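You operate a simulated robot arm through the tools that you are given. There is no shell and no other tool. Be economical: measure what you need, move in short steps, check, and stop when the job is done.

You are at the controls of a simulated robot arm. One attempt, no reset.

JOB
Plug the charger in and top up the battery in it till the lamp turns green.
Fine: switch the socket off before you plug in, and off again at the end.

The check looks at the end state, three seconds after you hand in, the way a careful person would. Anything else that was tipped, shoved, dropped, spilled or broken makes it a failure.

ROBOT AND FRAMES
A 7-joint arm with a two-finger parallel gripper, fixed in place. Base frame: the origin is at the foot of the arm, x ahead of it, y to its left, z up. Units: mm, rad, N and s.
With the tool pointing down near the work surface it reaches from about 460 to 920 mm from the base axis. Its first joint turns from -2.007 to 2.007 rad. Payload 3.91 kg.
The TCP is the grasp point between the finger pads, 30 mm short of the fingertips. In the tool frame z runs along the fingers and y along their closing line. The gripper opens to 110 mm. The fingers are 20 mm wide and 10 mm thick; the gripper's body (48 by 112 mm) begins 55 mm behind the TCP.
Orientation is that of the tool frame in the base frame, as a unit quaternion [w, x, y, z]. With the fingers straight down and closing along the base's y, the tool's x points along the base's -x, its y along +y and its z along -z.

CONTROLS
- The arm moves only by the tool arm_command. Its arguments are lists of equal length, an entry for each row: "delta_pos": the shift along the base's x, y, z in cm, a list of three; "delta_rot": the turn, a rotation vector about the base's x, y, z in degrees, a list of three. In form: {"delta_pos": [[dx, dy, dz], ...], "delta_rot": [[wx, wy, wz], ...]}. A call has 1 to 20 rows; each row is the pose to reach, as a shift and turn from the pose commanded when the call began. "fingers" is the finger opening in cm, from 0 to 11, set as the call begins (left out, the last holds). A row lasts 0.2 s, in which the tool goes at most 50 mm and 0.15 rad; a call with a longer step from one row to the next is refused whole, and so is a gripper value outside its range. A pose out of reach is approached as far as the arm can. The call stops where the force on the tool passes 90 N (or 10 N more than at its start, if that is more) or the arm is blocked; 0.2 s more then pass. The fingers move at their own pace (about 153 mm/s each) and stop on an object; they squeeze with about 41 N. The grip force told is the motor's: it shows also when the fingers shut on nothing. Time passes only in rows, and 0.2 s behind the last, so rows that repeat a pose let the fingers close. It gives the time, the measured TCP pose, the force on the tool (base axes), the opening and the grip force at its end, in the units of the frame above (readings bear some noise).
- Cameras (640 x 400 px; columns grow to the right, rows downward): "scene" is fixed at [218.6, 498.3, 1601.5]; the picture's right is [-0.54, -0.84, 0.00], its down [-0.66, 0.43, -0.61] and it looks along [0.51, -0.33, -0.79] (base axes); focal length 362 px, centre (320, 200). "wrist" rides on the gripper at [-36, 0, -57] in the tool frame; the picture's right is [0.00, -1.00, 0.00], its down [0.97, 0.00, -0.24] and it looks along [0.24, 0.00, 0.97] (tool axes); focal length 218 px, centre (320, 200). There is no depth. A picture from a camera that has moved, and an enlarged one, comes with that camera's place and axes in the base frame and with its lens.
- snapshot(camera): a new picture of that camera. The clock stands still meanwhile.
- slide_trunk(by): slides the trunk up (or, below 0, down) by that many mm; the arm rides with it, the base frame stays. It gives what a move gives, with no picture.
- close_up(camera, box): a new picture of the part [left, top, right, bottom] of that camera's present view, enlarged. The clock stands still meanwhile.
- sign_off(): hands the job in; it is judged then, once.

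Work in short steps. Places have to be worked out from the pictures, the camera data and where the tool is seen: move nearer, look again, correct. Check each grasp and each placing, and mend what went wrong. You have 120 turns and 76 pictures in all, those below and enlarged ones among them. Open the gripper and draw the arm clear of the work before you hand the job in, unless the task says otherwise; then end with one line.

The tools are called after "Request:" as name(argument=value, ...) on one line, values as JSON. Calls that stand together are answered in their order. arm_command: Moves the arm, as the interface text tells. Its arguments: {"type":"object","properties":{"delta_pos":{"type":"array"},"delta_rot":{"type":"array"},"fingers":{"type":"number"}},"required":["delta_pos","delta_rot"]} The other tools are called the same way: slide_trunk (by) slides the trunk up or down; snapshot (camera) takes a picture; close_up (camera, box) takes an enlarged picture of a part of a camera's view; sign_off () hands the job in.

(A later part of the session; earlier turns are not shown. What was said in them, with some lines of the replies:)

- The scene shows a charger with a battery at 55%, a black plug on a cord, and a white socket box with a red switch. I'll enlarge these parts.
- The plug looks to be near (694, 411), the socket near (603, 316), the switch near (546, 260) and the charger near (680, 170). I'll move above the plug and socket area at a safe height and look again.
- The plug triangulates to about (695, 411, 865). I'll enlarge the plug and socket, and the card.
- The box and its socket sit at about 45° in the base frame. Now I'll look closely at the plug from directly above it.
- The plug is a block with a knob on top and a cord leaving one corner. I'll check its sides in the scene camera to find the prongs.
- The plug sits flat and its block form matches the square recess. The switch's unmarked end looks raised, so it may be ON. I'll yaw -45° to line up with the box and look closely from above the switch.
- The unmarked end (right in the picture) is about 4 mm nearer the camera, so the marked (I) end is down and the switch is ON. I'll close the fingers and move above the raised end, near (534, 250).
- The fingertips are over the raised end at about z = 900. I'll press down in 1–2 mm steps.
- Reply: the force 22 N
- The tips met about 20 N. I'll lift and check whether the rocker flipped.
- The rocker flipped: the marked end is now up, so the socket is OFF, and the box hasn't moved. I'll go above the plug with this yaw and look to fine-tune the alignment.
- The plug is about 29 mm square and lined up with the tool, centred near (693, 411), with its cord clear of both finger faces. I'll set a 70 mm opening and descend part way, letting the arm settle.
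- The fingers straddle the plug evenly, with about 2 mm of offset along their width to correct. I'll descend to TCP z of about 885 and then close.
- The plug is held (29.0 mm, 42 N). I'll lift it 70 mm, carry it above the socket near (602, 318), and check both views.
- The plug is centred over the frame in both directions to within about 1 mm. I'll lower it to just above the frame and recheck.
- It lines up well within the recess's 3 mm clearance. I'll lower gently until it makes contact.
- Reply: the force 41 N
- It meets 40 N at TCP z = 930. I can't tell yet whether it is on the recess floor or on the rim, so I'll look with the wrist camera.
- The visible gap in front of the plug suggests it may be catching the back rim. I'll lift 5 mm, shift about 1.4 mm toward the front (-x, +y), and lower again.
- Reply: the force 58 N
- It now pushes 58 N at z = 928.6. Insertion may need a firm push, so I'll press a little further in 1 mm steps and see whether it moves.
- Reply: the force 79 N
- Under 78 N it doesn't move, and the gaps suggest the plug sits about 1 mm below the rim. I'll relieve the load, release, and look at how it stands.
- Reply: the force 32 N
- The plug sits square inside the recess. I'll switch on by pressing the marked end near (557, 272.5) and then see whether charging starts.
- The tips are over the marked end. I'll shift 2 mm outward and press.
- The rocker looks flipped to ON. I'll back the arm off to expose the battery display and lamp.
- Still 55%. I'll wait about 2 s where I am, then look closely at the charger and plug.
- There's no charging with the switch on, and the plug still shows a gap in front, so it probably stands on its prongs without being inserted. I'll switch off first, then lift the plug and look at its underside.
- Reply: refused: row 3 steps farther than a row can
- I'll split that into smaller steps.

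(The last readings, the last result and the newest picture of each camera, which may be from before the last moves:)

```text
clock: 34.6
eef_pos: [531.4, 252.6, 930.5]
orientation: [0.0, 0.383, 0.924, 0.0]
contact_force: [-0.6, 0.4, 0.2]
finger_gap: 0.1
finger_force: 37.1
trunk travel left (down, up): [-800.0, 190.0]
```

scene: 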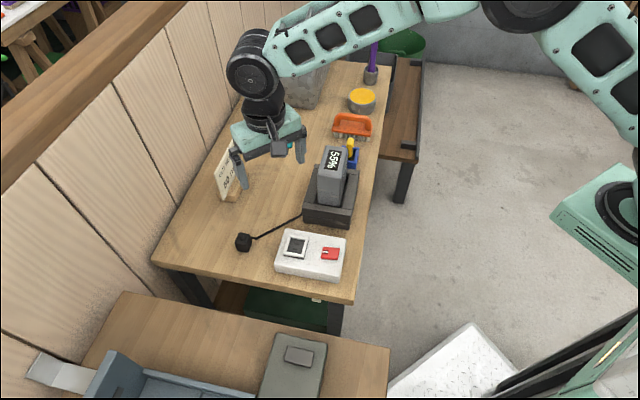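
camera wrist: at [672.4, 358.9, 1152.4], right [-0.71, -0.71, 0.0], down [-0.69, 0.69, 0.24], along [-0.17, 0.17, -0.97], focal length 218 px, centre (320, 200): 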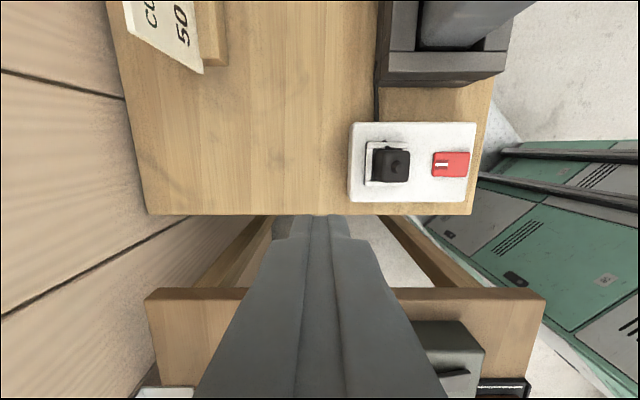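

The tips are above the unmarked end again, so I'll press it to switch off and lift.

Request:
arm_command(delta_pos=[[0, 0, -0.3], [0, 0, -0.6], [0, 0, -0.8], [0, 0, -1.0], [0, 0, -1.1], [0, 0, -1.2], [0, 0, -1.3], [0, 0, -1.4], [0, 0, -1.5], [0, 0, -1.6]], delta_rot=[[0, 0, 0], [0, 0, 0], [0, 0, 0], [0, 0, 0], [0, 0, 0], [0, 0, 0], [0, 0, 0], [0, 0, 0], [0, 0, 0], [0, 0, 0]])

Request:
arm_command(delta_pos=[[0, 0, 2], [0, 0, 5], [2, 2, 7.5], [5, 5, 7.5], [7, 6.7, 7.5], [7, 6.7, 7.5]], delta_rot=[[0, 0, 0], [0, 0, 0], [0, 0, 0], [0, 0, 0], [0, 0, 0], [0, 0, 0]], fingers=6)

Request:
snapshot(camera="wrist")

```text
clock: 36.8
eef_pos: [534.4, 250.5, 918.4]
orientation: [0.0, 0.382, 0.924, 0.002]
contact_force: [-1.4, 3.3, 12.4]
finger_gap: 0.0
finger_force: 37.6
trunk travel left (down, up): [-800.0, 190.0]
```

```text
clock: 38.2
eef_pos: [608.6, 314.6, 991.0]
orientation: [0.001, 0.383, 0.924, 0.0]
contact_force: [0.3, 0.2, -0.3]
finger_gap: 60.1
finger_force: 0.1
trunk travel left (down, up): [-800.0, 190.0]
```

```text
34 pictures are left
camera wrist: at [634.2, 289.7, 1048.1], right [-0.71, -0.71, 0.0], down [-0.69, 0.69, 0.24], along [-0.17, 0.17, -0.97], focal length 218 px, centre (320, 200)
```

wrist: 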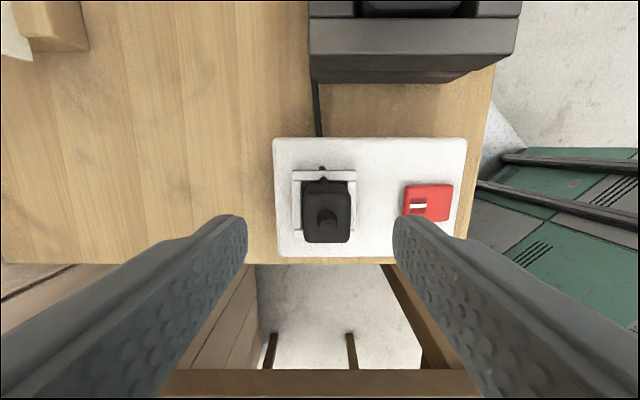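

The switch flipped off (marked end raised). I'll regrasp the plug at about (601.5, 318, 928.5) and lift it straight up.

Request:
arm_command(delta_pos=[[-0.7, 0.34, 0], [-0.7, 0.34, -2], [-0.7, 0.34, -4], [-0.7, 0.34, -5.5], [-0.7, 0.34, -6.2], [-0.7, 0.34, -6.2]], delta_rot=[[0, 0, 0], [0, 0, 0], [0, 0, 0], [0, 0, 0], [0, 0, 0], [0, 0, 0]])

Request:
arm_command(delta_pos=[[0, 0, 0], [0, 0, 0], [0, 0, 0], [0, 0, 1], [0, 0, 3], [0, 0, 6], [0, 0, 9], [0, 0, 9]], delta_rot=[[0, 0, 0], [0, 0, 0], [0, 0, 0], [0, 0, 0], [0, 0, 0], [0, 0, 0], [0, 0, 0], [0, 0, 0]], fingers=0)

Request:
snapshot(camera="scene")

```text
clock: 39.6
eef_pos: [596.6, 319.0, 930.3]
orientation: [0.0, 0.383, 0.924, 0.0]
contact_force: [0.1, -0.3, 0.4]
finger_gap: 59.9
finger_force: 0.1
trunk travel left (down, up): [-800.0, 190.0]
```

```text
clock: 41.4
eef_pos: [598.8, 322.1, 1020.3]
orientation: [-0.001, 0.383, 0.924, 0.0]
contact_force: [0.0, 0.4, -1.6]
finger_gap: 28.9
finger_force: 40.7
trunk travel left (down, up): [-800.0, 190.0]
```

```text
33 pictures are left
```

scene: 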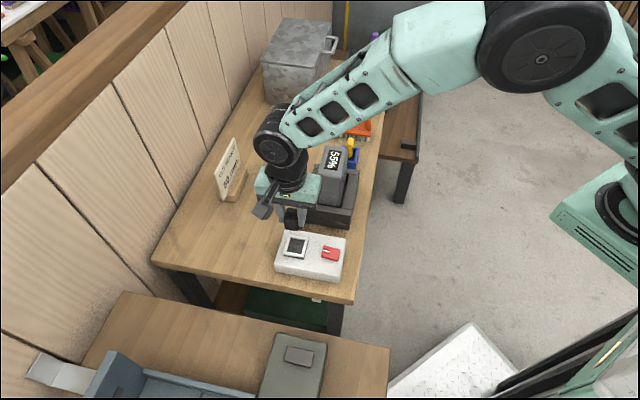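

The plug is held. I'll tilt the tool about 50° so its underside faces the scene camera; the battery top at about z = 1001 and 140 mm away stays clear.

Request:
arm_command(delta_pos=[[0, 0, 0.5], [0, 0, 1], [0, 0, 1.5], [0, 0, 1.5], [0, 0, 1.5], [0, 0, 1.5], [0, 0, 1.5], [0, 0, 1.5]], delta_rot=[[5.5, 5.5, 0], [11, 11, 0], [16.5, 16.5, 0], [22, 22, 0], [27.5, 27.5, 0], [33, 33, 0], [38, 38, 0], [38, 38, 0]])

Request:
snapshot(camera="scene")

```text
clock: 43.2
eef_pos: [597.4, 321.3, 1034.4]
orientation: [-0.418, 0.341, 0.824, 0.174]
contact_force: [0.3, 0.0, -1.3]
finger_gap: 29.0
finger_force: 40.2
trunk travel left (down, up): [-800.0, 190.0]
```

```text
32 pictures are left
```

scene: 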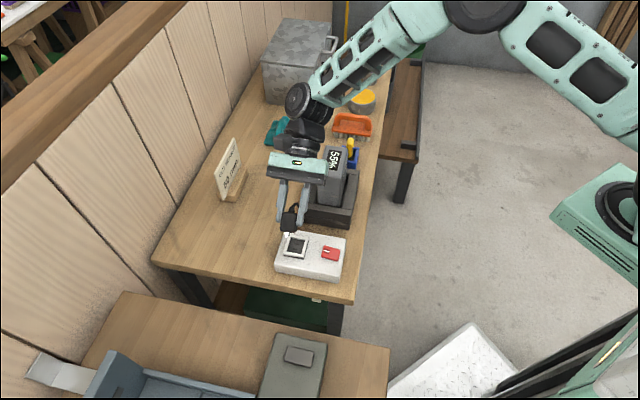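

Request:
close_up(camera="scene", box=[274, 190, 314, 240])

```text
8.00 times, centred on (294, 215) of scene
camera zoom: at [218.6, 498.3, 1601.5], right [-0.54, -0.84, 0.0], down [-0.66, 0.43, -0.61], along [0.51, -0.33, -0.79], focal length 2893 px, centre (528, 80)
```

zoom: 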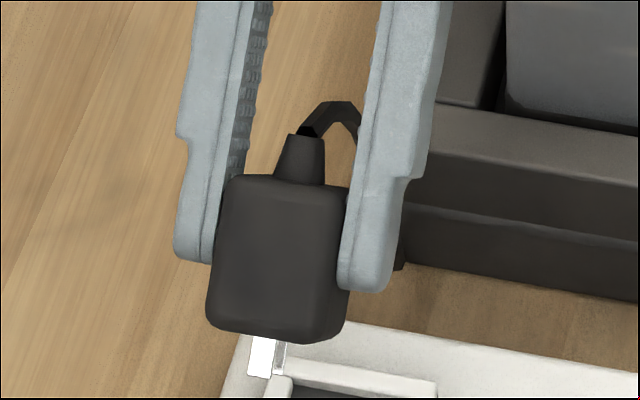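

There are blades on the underside. I'll tilt 22° further to see how they are laid out.

Request:
arm_command(delta_pos=[[0, 0, 0.5], [0, 0, 1], [0, 0, 1.5], [0, 0, 1.5], [0, 0, 1.5]], delta_rot=[[5.5, 5.5, 0], [11, 11, 0], [15.5, 15.5, 0], [15.5, 15.5, 0], [15.5, 15.5, 0]])

Request:
close_up(camera="scene", box=[274, 185, 314, 235])

```text
clock: 44.4
eef_pos: [596.6, 319.5, 1049.0]
orientation: [-0.567, 0.302, 0.73, 0.235]
contact_force: [0.6, 0.4, -1.4]
finger_gap: 28.6
finger_force: 40.2
trunk travel left (down, up): [-800.0, 190.0]
```

```text
8.00 times, centred on (294, 210) of scene
camera zoom: at [218.6, 498.3, 1601.5], right [-0.54, -0.84, 0.0], down [-0.66, 0.43, -0.61], along [0.51, -0.33, -0.79], focal length 2893 px, centre (528, 120)
```

zoom: 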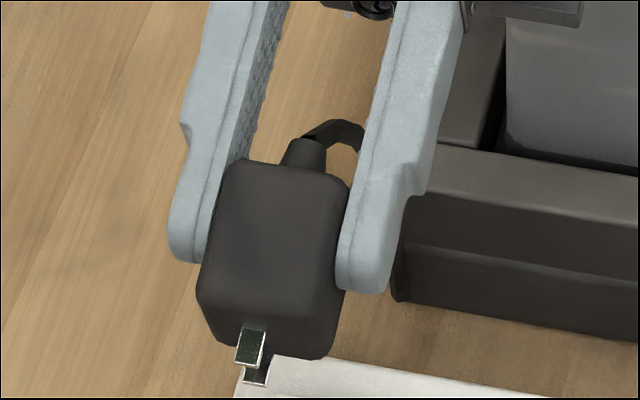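

The blades are separated along the same axis as the slots and centred on the plug, so the orientation is right and what remains is alignment or depth. I'll bring the tool upright again above the socket.

Request:
arm_command(delta_pos=[[0, 0, 0], [0, 0, 0], [0, 0, 0], [0, 0, 0], [0, 0, 0], [0, 0, 0], [0, 0, 0], [0, 0, -1], [0, 0, -3], [0, 0, -5], [0, 0, -7], [0, 0, -9.5], [0, 0, -9.5]], delta_rot=[[-5.5, -5.5, 0], [-11, -11, 0], [-16.5, -16.5, 0], [-22, -22, 0], [-27.5, -27.5, 0], [-33, -33, 0], [-38.5, -38.5, 0], [-44, -44, 0], [-49, -49, 0], [-53.5, -53.5, 0], [-53.5, -53.5, 0], [-53.5, -53.5, 0], [-53.5, -53.5, 0]])

Request:
snapshot(camera="wrist")

Request:
close_up(camera="scene", box=[275, 200, 335, 270])

```text
clock: 47.2
eef_pos: [595.8, 321.8, 955.6]
orientation: [0.0, 0.383, 0.924, 0.0]
contact_force: [0.2, -0.5, -0.5]
finger_gap: 29.0
finger_force: 41.0
trunk travel left (down, up): [-800.0, 190.0]
```

```text
29 pictures are left
camera wrist: at [622.0, 296.0, 1011.7], right [-0.71, -0.71, 0.0], down [-0.69, 0.69, 0.24], along [-0.17, 0.17, -0.97], focal length 218 px, centre (320, 200)
```

wrist: 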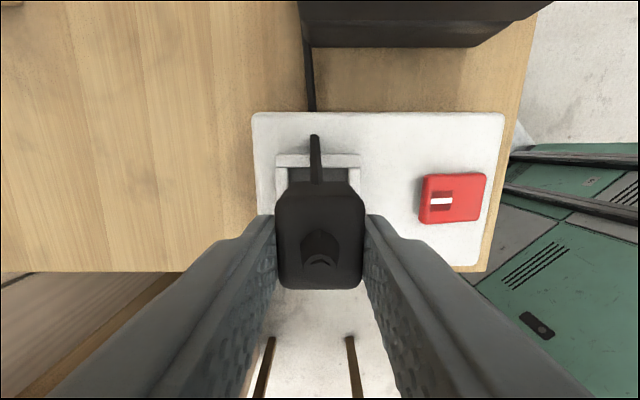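

```text
5.71 times, centred on (305, 235) of scene
camera zoom: at [218.6, 498.3, 1601.5], right [-0.54, -0.84, 0.0], down [-0.66, 0.43, -0.61], along [0.51, -0.33, -0.79], focal length 2067 px, centre (406, 0)
```

zoom: 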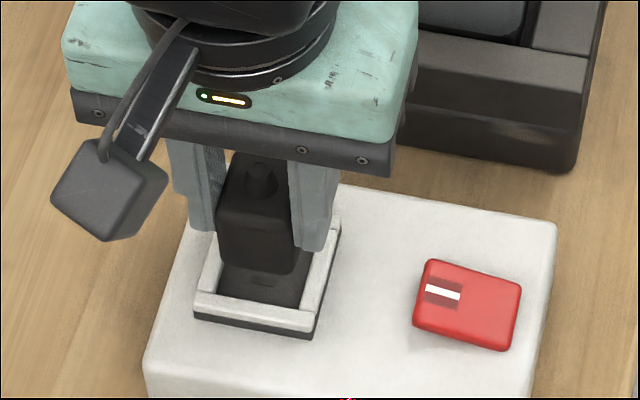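

The frame's centre works out to about (602.4, 317.0), while the plug is about 4 mm short of it along the finger width and 1 mm off sideways. I'll correct and recheck with zoom.

Request:
arm_command(delta_pos=[[0.2, -0.1, 0], [0.4, -0.23, 0], [0.4, -0.23, -0.6], [0.4, -0.23, -1.2], [0.4, -0.23, -1.2], [0.4, -0.23, -1.2]], delta_rot=[[0, 0, 0], [0, 0, 0], [0, 0, 0], [0, 0, 0], [0, 0, 0], [0, 0, 0]])

Request:
close_up(camera="wrist", box=[240, 120, 400, 240])

Request:
close_up(camera="scene", box=[288, 225, 318, 255])

```text
clock: 48.6
eef_pos: [601.0, 317.4, 941.5]
orientation: [-0.001, 0.383, 0.924, 0.0]
contact_force: [0.9, -0.3, 0.0]
finger_gap: 28.9
finger_force: 41.2
trunk travel left (down, up): [-800.0, 190.0]
```

```text
3.33 times, centred on (320, 180) of wrist
camera zoom: at [626.2, 291.9, 997.7], right [-0.71, -0.71, 0.0], down [-0.69, 0.69, 0.24], along [-0.17, 0.17, -0.97], focal length 728 px, centre (320, 267)
```

zoom: 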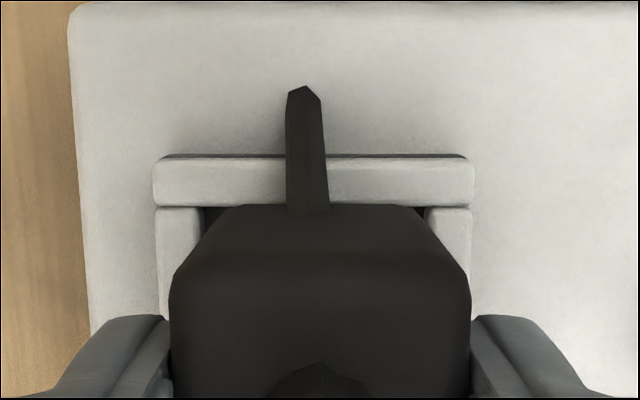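

```text
13.33 times, centred on (303, 240) of scene
camera zoom: at [218.6, 498.3, 1601.5], right [-0.54, -0.84, 0.0], down [-0.66, 0.43, -0.61], along [0.51, -0.33, -0.79], focal length 4822 px, centre (547, -333)
```

zoom: 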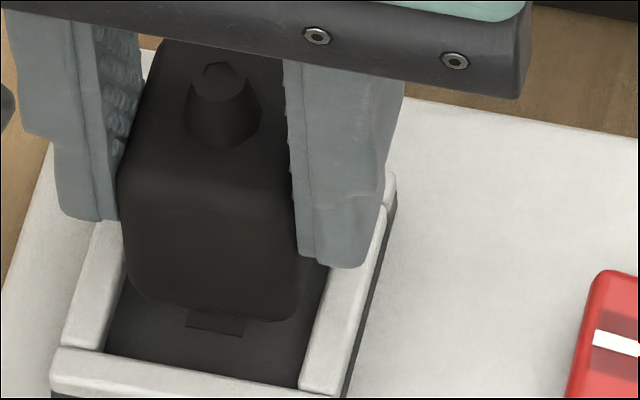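

The plug looks about 2.5 mm too far toward the back. I'll shift it back, then lower to light contact and read the height.

Request:
arm_command(delta_pos=[[-0.16, 0.2, 0], [-0.16, 0.2, -0.2], [-0.16, 0.2, -0.4], [-0.16, 0.2, -0.6], [-0.16, 0.2, -0.8], [-0.16, 0.2, -1.0], [-0.16, 0.2, -1.2], [-0.16, 0.2, -1.4], [-0.16, 0.2, -1.5], [-0.16, 0.2, -1.5]], delta_rot=[[0, 0, 0], [0, 0, 0], [0, 0, 0], [0, 0, 0], [0, 0, 0], [0, 0, 0], [0, 0, 0], [0, 0, 0], [0, 0, 0], [0, 0, 0]])

Request:
close_up(camera="scene", box=[288, 225, 318, 255])

```text
clock: 50.8
eef_pos: [598.0, 320.9, 930.0]
orientation: [0.0, 0.382, 0.924, 0.002]
contact_force: [-19.6, -2.3, 47.1]
finger_gap: 28.9
finger_force: 40.3
trunk travel left (down, up): [-800.0, 190.0]
```

```text
13.33 times, centred on (303, 240) of scene
camera zoom: at [218.6, 498.3, 1601.5], right [-0.54, -0.84, 0.0], down [-0.66, 0.43, -0.61], along [0.51, -0.33, -0.79], focal length 4822 px, centre (547, -333)
```

zoom: 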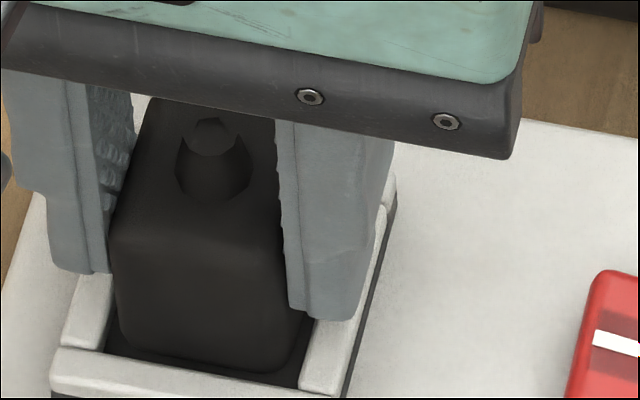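

It stopped at the same height, with the socket pushing the plug toward -x. I'll keep a light press and slide slowly that way to search for a drop.

Request:
arm_command(delta_pos=[[0, 0, 0.1], [-0.05, -0.05, 0.1], [-0.1, -0.1, 0.1], [-0.15, -0.1, 0.1], [-0.2, -0.1, 0.1], [-0.2, -0.1, 0.1]], delta_rot=[[0, 0, 0], [0, 0, 0], [0, 0, 0], [0, 0, 0], [0, 0, 0], [0, 0, 0]])

```text
clock: 52.2
eef_pos: [598.4, 321.0, 931.1]
orientation: [0.002, 0.383, 0.924, 0.002]
contact_force: [3.6, 16.6, 24.0]
finger_gap: 28.8
finger_force: 40.7
trunk travel left (down, up): [-800.0, 190.0]
```

The plug barely moved sideways, so the blades are held in the slots and it just isn't all the way down, or it is bottomed. I'll centre to the low side-force position and press harder.

Request:
arm_command(delta_pos=[[-0.03, 0.1, 0], [-0.03, 0.17, 0], [-0.03, 0.17, -0.15], [-0.03, 0.17, -0.3], [-0.03, 0.17, -0.4], [-0.03, 0.17, -0.5], [-0.03, 0.17, -0.6], [-0.03, 0.17, -0.6]], delta_rot=[[0, 0, 0], [0, 0, 0], [0, 0, 0], [0, 0, 0], [0, 0, 0], [0, 0, 0], [0, 0, 0], [0, 0, 0]])

```text
clock: 54.0
eef_pos: [598.2, 321.5, 928.4]
orientation: [0.002, 0.383, 0.924, 0.005]
contact_force: [2.7, -10.4, 68.7]
finger_gap: 28.8
finger_force: 40.8
trunk travel left (down, up): [-800.0, 190.0]
```

Height and force readings hint at friction or finger slip. I'll release and push straight down on the plug's knob with closed fingers instead.

Request:
arm_command(delta_pos=[[0, 0, 0.3], [0, 0, 0.5], [0, 0, 0.5]], delta_rot=[[0, 0, 0], [0, 0, 0], [0, 0, 0]])

Request:
arm_command(delta_pos=[[0, 0, 0], [0, 0, 0], [0, 0, 2], [0, 0, 4], [0.3, -0.3, 6], [0.3, -0.3, 6]], delta_rot=[[0, 0, 0], [0, 0, 0], [0, 0, 0], [0, 0, 0], [0, 0, 0], [0, 0, 0]], fingers=6)

Request:
close_up(camera="wrist", box=[240, 120, 400, 240])

Request:
close_up(camera="scene", box=[283, 220, 323, 260])

```text
clock: 54.8
eef_pos: [598.1, 322.2, 930.0]
orientation: [0.001, 0.383, 0.924, 0.003]
contact_force: [12.2, -1.1, 32.5]
finger_gap: 28.9
finger_force: 41.0
trunk travel left (down, up): [-800.0, 190.0]
```

```text
clock: 56.2
eef_pos: [599.5, 315.7, 986.9]
orientation: [0.0, 0.383, 0.924, 0.0]
contact_force: [0.1, 0.1, 0.0]
finger_gap: 60.0
finger_force: 0.0
trunk travel left (down, up): [-800.0, 190.0]
```

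```text
3.33 times, centred on (320, 180) of wrist
camera zoom: at [625.1, 290.6, 1043.0], right [-0.71, -0.71, 0.0], down [-0.69, 0.69, 0.24], along [-0.17, 0.17, -0.97], focal length 728 px, centre (320, 267)
```

zoom: 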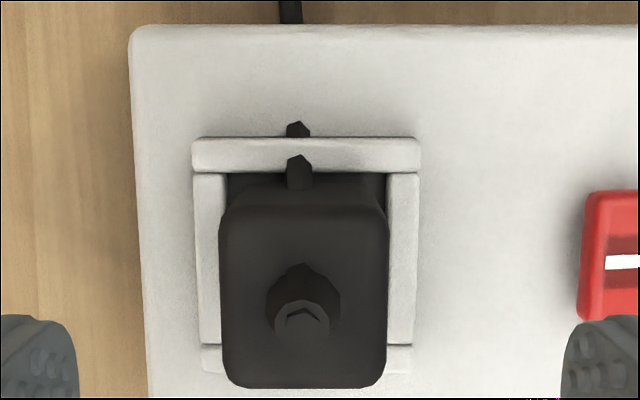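

```text
10.00 times, centred on (303, 240) of scene
camera zoom: at [218.6, 498.3, 1601.5], right [-0.54, -0.84, 0.0], down [-0.66, 0.43, -0.61], along [0.51, -0.33, -0.79], focal length 3617 px, centre (490, -200)
```

zoom: 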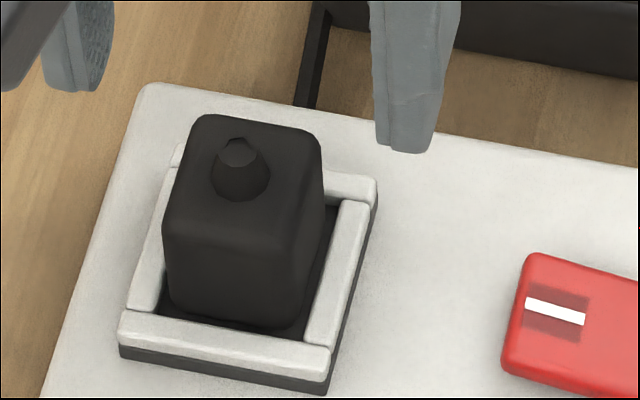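

The plug is centred in the recess in both directions. I'll close the fingers, move over the knob and press down gradually.

Request:
arm_command(delta_pos=[[0.2, 0.2, 0], [0.2, 0.2, 0], [0.2, 0.2, 0], [0.2, 0.2, -0.8], [0.2, 0.2, -1.6], [0.2, 0.2, -2.0], [0.2, 0.2, -2.3], [0.2, 0.2, -2.6], [0.2, 0.2, -2.9], [0.2, 0.2, -3.1], [0.2, 0.2, -3.3], [0.2, 0.2, -3.5]], delta_rot=[[0, 0, 0], [0, 0, 0], [0, 0, 0], [0, 0, 0], [0, 0, 0], [0, 0, 0], [0, 0, 0], [0, 0, 0], [0, 0, 0], [0, 0, 0], [0, 0, 0], [0, 0, 0]], fingers=0)

```text
clock: 58.8
eef_pos: [602.6, 319.0, 954.0]
orientation: [0.001, 0.382, 0.924, 0.002]
contact_force: [-7.1, -5.3, 19.7]
finger_gap: 0.0
finger_force: 37.8
trunk travel left (down, up): [-800.0, 190.0]
```

Contact with the knob at TCP z of about 954. I'll continue the push in 1 mm steps.

Request:
arm_command(delta_pos=[[0, 0, -0.1], [0, 0, -0.2], [0, 0, -0.3], [0, 0, -0.4], [0, 0, -0.5], [0, 0, -0.6], [0, 0, -0.6]], delta_rot=[[0, 0, 0], [0, 0, 0], [0, 0, 0], [0, 0, 0], [0, 0, 0], [0, 0, 0], [0, 0, 0]])

Request:
close_up(camera="scene", box=[283, 220, 323, 260])

```text
clock: 60.4
eef_pos: [601.0, 319.6, 953.5]
orientation: [0.002, 0.383, 0.924, 0.004]
contact_force: [-15.4, -23.9, 80.5]
finger_gap: 0.0
finger_force: 37.3
trunk travel left (down, up): [-800.0, 190.0]
```

```text
10.00 times, centred on (303, 240) of scene
camera zoom: at [218.6, 498.3, 1601.5], right [-0.54, -0.84, 0.0], down [-0.66, 0.43, -0.61], along [0.51, -0.33, -0.79], focal length 3617 px, centre (490, -200)
```

zoom: 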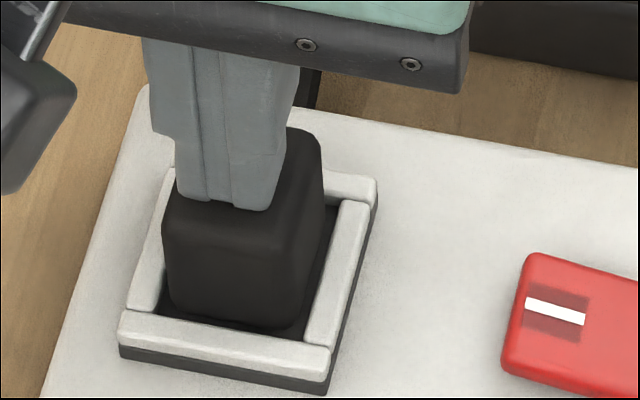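

It is rigid at 80 N, so it's bottomed and fully down. I'll lift, go to the marked end of the switch, and check the display on the way.

Request:
arm_command(delta_pos=[[0, 0, 0.5], [0, 0, 2], [0, 0, 4], [-2, -2, 4], [-4.4, -4.6, 4], [-4.4, -4.6, 2], [-4.4, -4.6, 0], [-4.4, -4.6, -1.7], [-4.4, -4.6, -1.7]], delta_rot=[[0, 0, 0], [0, 0, 0], [0, 0, 0], [0, 0, 0], [0, 0, 0], [0, 0, 0], [0, 0, 0], [0, 0, 0], [0, 0, 0]])

Request:
snapshot(camera="scene")

```text
clock: 62.4
eef_pos: [559.5, 272.7, 929.6]
orientation: [0.0, 0.383, 0.924, 0.0]
contact_force: [-0.1, 0.6, -0.3]
finger_gap: 0.1
finger_force: 37.9
trunk travel left (down, up): [-800.0, 190.0]
```

```text
21 pictures are left
```

scene: 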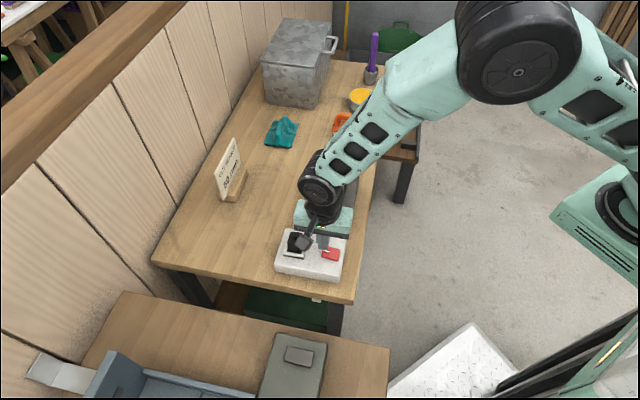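

I'll press the marked end to switch on, then back off to view the display.

Request:
arm_command(delta_pos=[[0, 0, -0.4], [0, 0, -0.8], [0, 0, -1.0], [0, 0, -1.1], [0, 0, -1.2], [0, 0, -1.3], [0, 0, -1.4], [0, 0, -1.5], [0, 0, -1.5]], delta_rot=[[0, 0, 0], [0, 0, 0], [0, 0, 0], [0, 0, 0], [0, 0, 0], [0, 0, 0], [0, 0, 0], [0, 0, 0], [0, 0, 0]])

Request:
arm_command(delta_pos=[[0, 0, 2], [0, 0, 5], [0, 1, 8], [1.5, 3, 11], [4, 6, 14], [7, 9, 16.5], [9, 11, 17.5], [9, 11, 17.5]], delta_rot=[[0, 0, 0], [0, 0, 0], [0, 0, 0], [0, 0, 0], [0, 0, 0], [0, 0, 0], [0, 0, 0], [0, 0, 0]])

Request:
close_up(camera="scene", box=[270, 135, 370, 285])

```text
clock: 64.4
eef_pos: [560.2, 273.1, 917.4]
orientation: [0.0, 0.383, 0.924, 0.002]
contact_force: [-3.3, -9.4, 46.2]
finger_gap: 0.0
finger_force: 37.0
trunk travel left (down, up): [-800.0, 190.0]
```

```text
clock: 66.2
eef_pos: [650.6, 383.7, 1087.9]
orientation: [0.0, 0.383, 0.924, 0.0]
contact_force: [0.1, 0.4, -0.8]
finger_gap: 0.0
finger_force: 37.6
trunk travel left (down, up): [-800.0, 190.0]
```

```text
2.67 times, centred on (320, 210) of scene
camera zoom: at [218.6, 498.3, 1601.5], right [-0.54, -0.84, 0.0], down [-0.66, 0.43, -0.61], along [0.51, -0.33, -0.79], focal length 964 px, centre (320, 173)
```

zoom: 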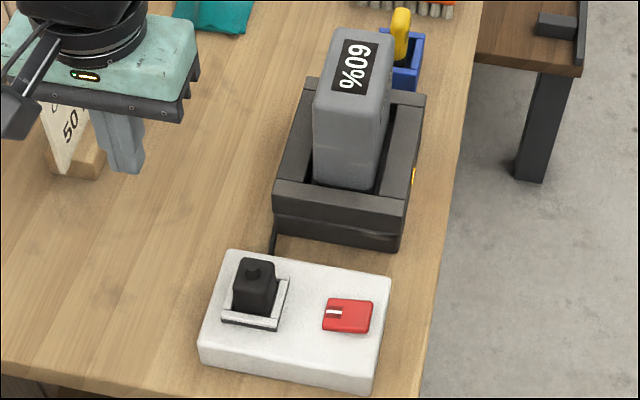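

It's charging: 60%, and an amber lamp shows on the charger's right side. I'll wait.

Request:
arm_command(delta_pos=[[0, 0, 0], [0, 0, 0], [0, 0, 0], [0, 0, 0], [0, 0, 0], [0, 0, 0], [0, 0, 0], [0, 0, 0], [0, 0, 0], [0, 0, 0], [0, 0, 0], [0, 0, 0], [0, 0, 0], [0, 0, 0], [0, 0, 0], [0, 0, 0], [0, 0, 0], [0, 0, 0], [0, 0, 0], [0, 0, 0]], delta_rot=[[0, 0, 0], [0, 0, 0], [0, 0, 0], [0, 0, 0], [0, 0, 0], [0, 0, 0], [0, 0, 0], [0, 0, 0], [0, 0, 0], [0, 0, 0], [0, 0, 0], [0, 0, 0], [0, 0, 0], [0, 0, 0], [0, 0, 0], [0, 0, 0], [0, 0, 0], [0, 0, 0], [0, 0, 0], [0, 0, 0]])

Request:
close_up(camera="scene", box=[295, 135, 365, 235])

```text
clock: 70.4
eef_pos: [650.2, 384.0, 1088.3]
orientation: [0.0, 0.382, 0.924, 0.0]
contact_force: [-0.4, 0.3, 0.0]
finger_gap: 0.3
finger_force: 37.5
trunk travel left (down, up): [-800.0, 190.0]
```

```text
4.00 times, centred on (330, 185) of scene
camera zoom: at [218.6, 498.3, 1601.5], right [-0.54, -0.84, 0.0], down [-0.66, 0.43, -0.61], along [0.51, -0.33, -0.79], focal length 1447 px, centre (280, 260)
```

zoom: 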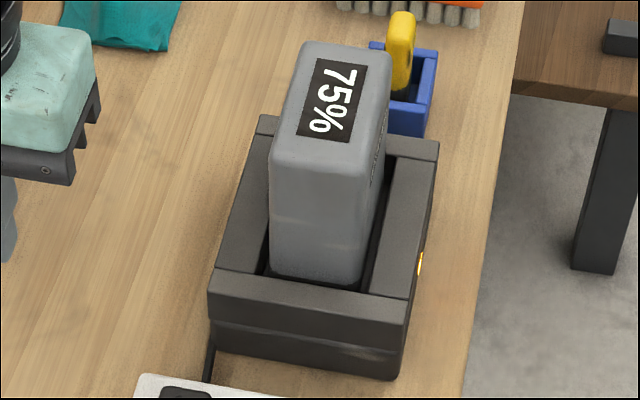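

75%, rising about 3.5%/s. I'll wait about 7 s more and check.

Request:
arm_command(delta_pos=[[0, 0, 0], [0, 0, 0], [0, 0, 0], [0, 0, 0], [0, 0, 0], [0, 0, 0], [0, 0, 0], [0, 0, 0], [0, 0, 0], [0, 0, 0], [0, 0, 0], [0, 0, 0], [0, 0, 0], [0, 0, 0], [0, 0, 0], [0, 0, 0], [0, 0, 0], [0, 0, 0], [0, 0, 0], [0, 0, 0]], delta_rot=[[0, 0, 0], [0, 0, 0], [0, 0, 0], [0, 0, 0], [0, 0, 0], [0, 0, 0], [0, 0, 0], [0, 0, 0], [0, 0, 0], [0, 0, 0], [0, 0, 0], [0, 0, 0], [0, 0, 0], [0, 0, 0], [0, 0, 0], [0, 0, 0], [0, 0, 0], [0, 0, 0], [0, 0, 0], [0, 0, 0]])

Request:
arm_command(delta_pos=[[0, 0, 0], [0, 0, 0], [0, 0, 0], [0, 0, 0], [0, 0, 0], [0, 0, 0], [0, 0, 0], [0, 0, 0], [0, 0, 0], [0, 0, 0], [0, 0, 0], [0, 0, 0]], delta_rot=[[0, 0, 0], [0, 0, 0], [0, 0, 0], [0, 0, 0], [0, 0, 0], [0, 0, 0], [0, 0, 0], [0, 0, 0], [0, 0, 0], [0, 0, 0], [0, 0, 0], [0, 0, 0]])

Request:
close_up(camera="scene", box=[295, 135, 365, 235])

```text
clock: 74.6
eef_pos: [651.0, 383.6, 1089.5]
orientation: [0.0, 0.383, 0.924, 0.0]
contact_force: [-0.3, -0.2, -0.2]
finger_gap: 0.1
finger_force: 37.6
trunk travel left (down, up): [-800.0, 190.0]
```

```text
clock: 77.2
eef_pos: [650.3, 384.2, 1087.8]
orientation: [0.0, 0.382, 0.924, 0.0]
contact_force: [0.1, 0.8, -0.2]
finger_gap: 0.0
finger_force: 38.0
trunk travel left (down, up): [-800.0, 190.0]
```

```text
4.00 times, centred on (330, 185) of scene
camera zoom: at [218.6, 498.3, 1601.5], right [-0.54, -0.84, 0.0], down [-0.66, 0.43, -0.61], along [0.51, -0.33, -0.79], focal length 1447 px, centre (280, 260)
```

zoom: 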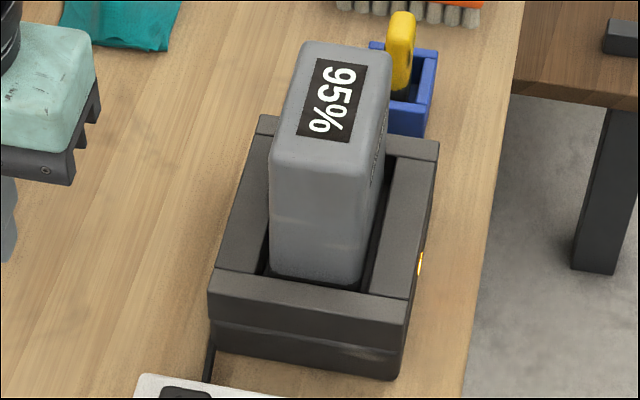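

95% and still amber. I'll wait about 2.4 s more.

Request:
arm_command(delta_pos=[[0, 0, 0], [0, 0, 0], [0, 0, 0], [0, 0, 0], [0, 0, 0], [0, 0, 0], [0, 0, 0], [0, 0, 0], [0, 0, 0], [0, 0, 0], [0, 0, 0]], delta_rot=[[0, 0, 0], [0, 0, 0], [0, 0, 0], [0, 0, 0], [0, 0, 0], [0, 0, 0], [0, 0, 0], [0, 0, 0], [0, 0, 0], [0, 0, 0], [0, 0, 0]])

Request:
close_up(camera="scene", box=[295, 135, 365, 235])

```text
clock: 79.6
eef_pos: [650.7, 384.5, 1089.0]
orientation: [0.0, 0.383, 0.924, -0.001]
contact_force: [1.1, -0.9, 0.8]
finger_gap: 0.3
finger_force: 37.7
trunk travel left (down, up): [-800.0, 190.0]
```

```text
4.00 times, centred on (330, 185) of scene
camera zoom: at [218.6, 498.3, 1601.5], right [-0.54, -0.84, 0.0], down [-0.66, 0.43, -0.61], along [0.51, -0.33, -0.79], focal length 1447 px, centre (280, 260)
```

zoom: 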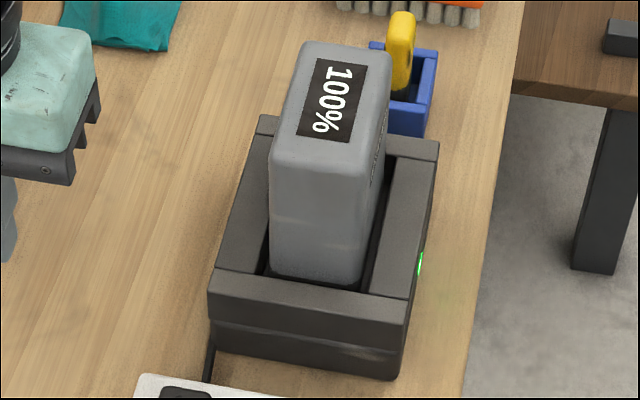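

100% and the lamp is green. Now I'll go to the unmarked end of the switch to turn it off.

Request:
arm_command(delta_pos=[[-2, -3, -2], [-4, -6, -4], [-6, -9, -6], [-8.5, -11, -9], [-11.2, -13, -12], [-11.7, -13.4, -14.5], [-11.7, -13.4, -15.8], [-11.7, -13.4, -15.8]], delta_rot=[[0, 0, 0], [0, 0, 0], [0, 0, 0], [0, 0, 0], [0, 0, 0], [0, 0, 0], [0, 0, 0], [0, 0, 0]])

Request:
arm_command(delta_pos=[[0, 0, -0.3], [0, 0, -0.6], [0, 0, -0.8], [0, 0, -1.0], [0, 0, -1.1], [0, 0, -1.2], [0, 0, -1.3], [0, 0, -1.4], [0, 0, -1.5], [0, 0, -1.5]], delta_rot=[[0, 0, 0], [0, 0, 0], [0, 0, 0], [0, 0, 0], [0, 0, 0], [0, 0, 0], [0, 0, 0], [0, 0, 0], [0, 0, 0], [0, 0, 0]])

Request:
arm_command(delta_pos=[[0, 0, 2], [0, 0, 5], [0, 1, 8], [1.5, 3, 11], [4, 6, 14], [7, 9, 17], [9, 11, 19], [9, 11, 19]], delta_rot=[[0, 0, 0], [0, 0, 0], [0, 0, 0], [0, 0, 0], [0, 0, 0], [0, 0, 0], [0, 0, 0], [0, 0, 0]])

Request:
close_up(camera="scene", box=[270, 135, 370, 285])

```text
clock: 81.4
eef_pos: [528.7, 246.6, 931.0]
orientation: [0.0, 0.384, 0.924, 0.001]
contact_force: [0.8, -0.4, 0.8]
finger_gap: 0.0
finger_force: 37.9
trunk travel left (down, up): [-800.0, 190.0]
```

```text
clock: 83.6
eef_pos: [532.6, 249.4, 918.4]
orientation: [0.0, 0.382, 0.924, 0.001]
contact_force: [0.3, -3.0, 22.3]
finger_gap: 0.0
finger_force: 37.5
trunk travel left (down, up): [-800.0, 190.0]
```

```text
refused: row 6 steps farther than a row can; nothing moved
```

```text
2.67 times, centred on (320, 210) of scene
camera zoom: at [218.6, 498.3, 1601.5], right [-0.54, -0.84, 0.0], down [-0.66, 0.43, -0.61], along [0.51, -0.33, -0.79], focal length 964 px, centre (320, 173)
```

zoom: 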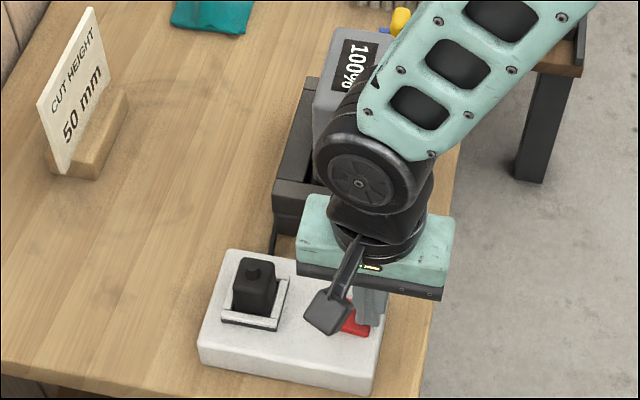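

I'll retreat with smaller steps, open the gripper, and check.

Request:
arm_command(delta_pos=[[0, 0, 2], [0, 0, 5], [0, 1, 8], [1.5, 3, 11], [3.5, 5.5, 14], [6, 8, 16.5], [8.5, 10.5, 19], [10, 12.5, 20], [10, 12.5, 20]], delta_rot=[[0, 0, 0], [0, 0, 0], [0, 0, 0], [0, 0, 0], [0, 0, 0], [0, 0, 0], [0, 0, 0], [0, 0, 0], [0, 0, 0]])

Request:
arm_command(delta_pos=[[0, 0, 0], [0, 0, 0], [0, 0, 0]], delta_rot=[[0, 0, 0], [0, 0, 0], [0, 0, 0]], fingers=8)

Request:
close_up(camera="scene", box=[260, 135, 380, 285])

Request:
snapshot(camera="scene")

```text
clock: 85.6
eef_pos: [629.5, 375.5, 1117.2]
orientation: [-0.001, 0.383, 0.924, 0.001]
contact_force: [-0.5, 0.7, 0.2]
finger_gap: 0.3
finger_force: 37.6
trunk travel left (down, up): [-800.0, 190.0]
```

```text
clock: 86.4
eef_pos: [629.4, 374.8, 1116.4]
orientation: [0.0, 0.383, 0.924, 0.0]
contact_force: [-0.4, -0.5, 0.3]
finger_gap: 80.0
finger_force: 0.0
trunk travel left (down, up): [-800.0, 190.0]
```

```text
2.67 times, centred on (320, 210) of scene
camera zoom: at [218.6, 498.3, 1601.5], right [-0.54, -0.84, 0.0], down [-0.66, 0.43, -0.61], along [0.51, -0.33, -0.79], focal length 964 px, centre (320, 173)
```

zoom: 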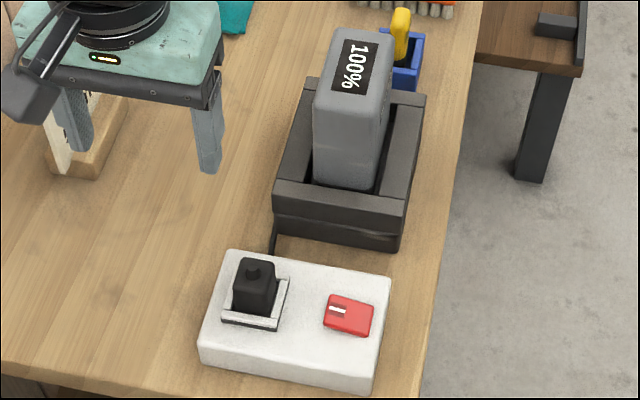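

```text
14 pictures are left
```

scene: 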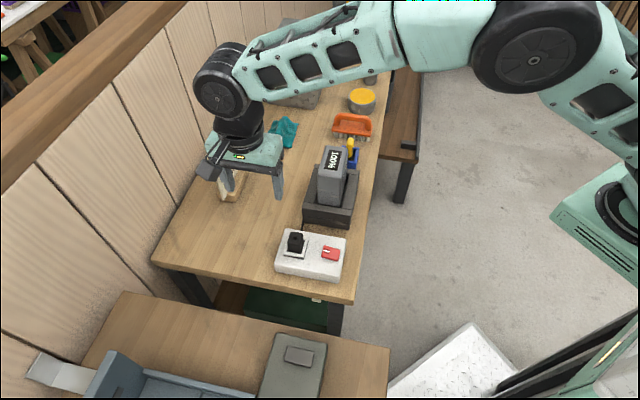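

The battery reads 100%, the lamp turned green and went out when I switched off, the plug is seated, and the arm is clear with the gripper open. I'm handing in.

Request:
sign_off()

```text
The job is handed in.
```

The charger is plugged in and the battery charged to 100%, when the lamp turned green. The socket was off for the final plug-in and is off again now; I also switched it on once earlier with the plug not making contact, then off again before reseating it.
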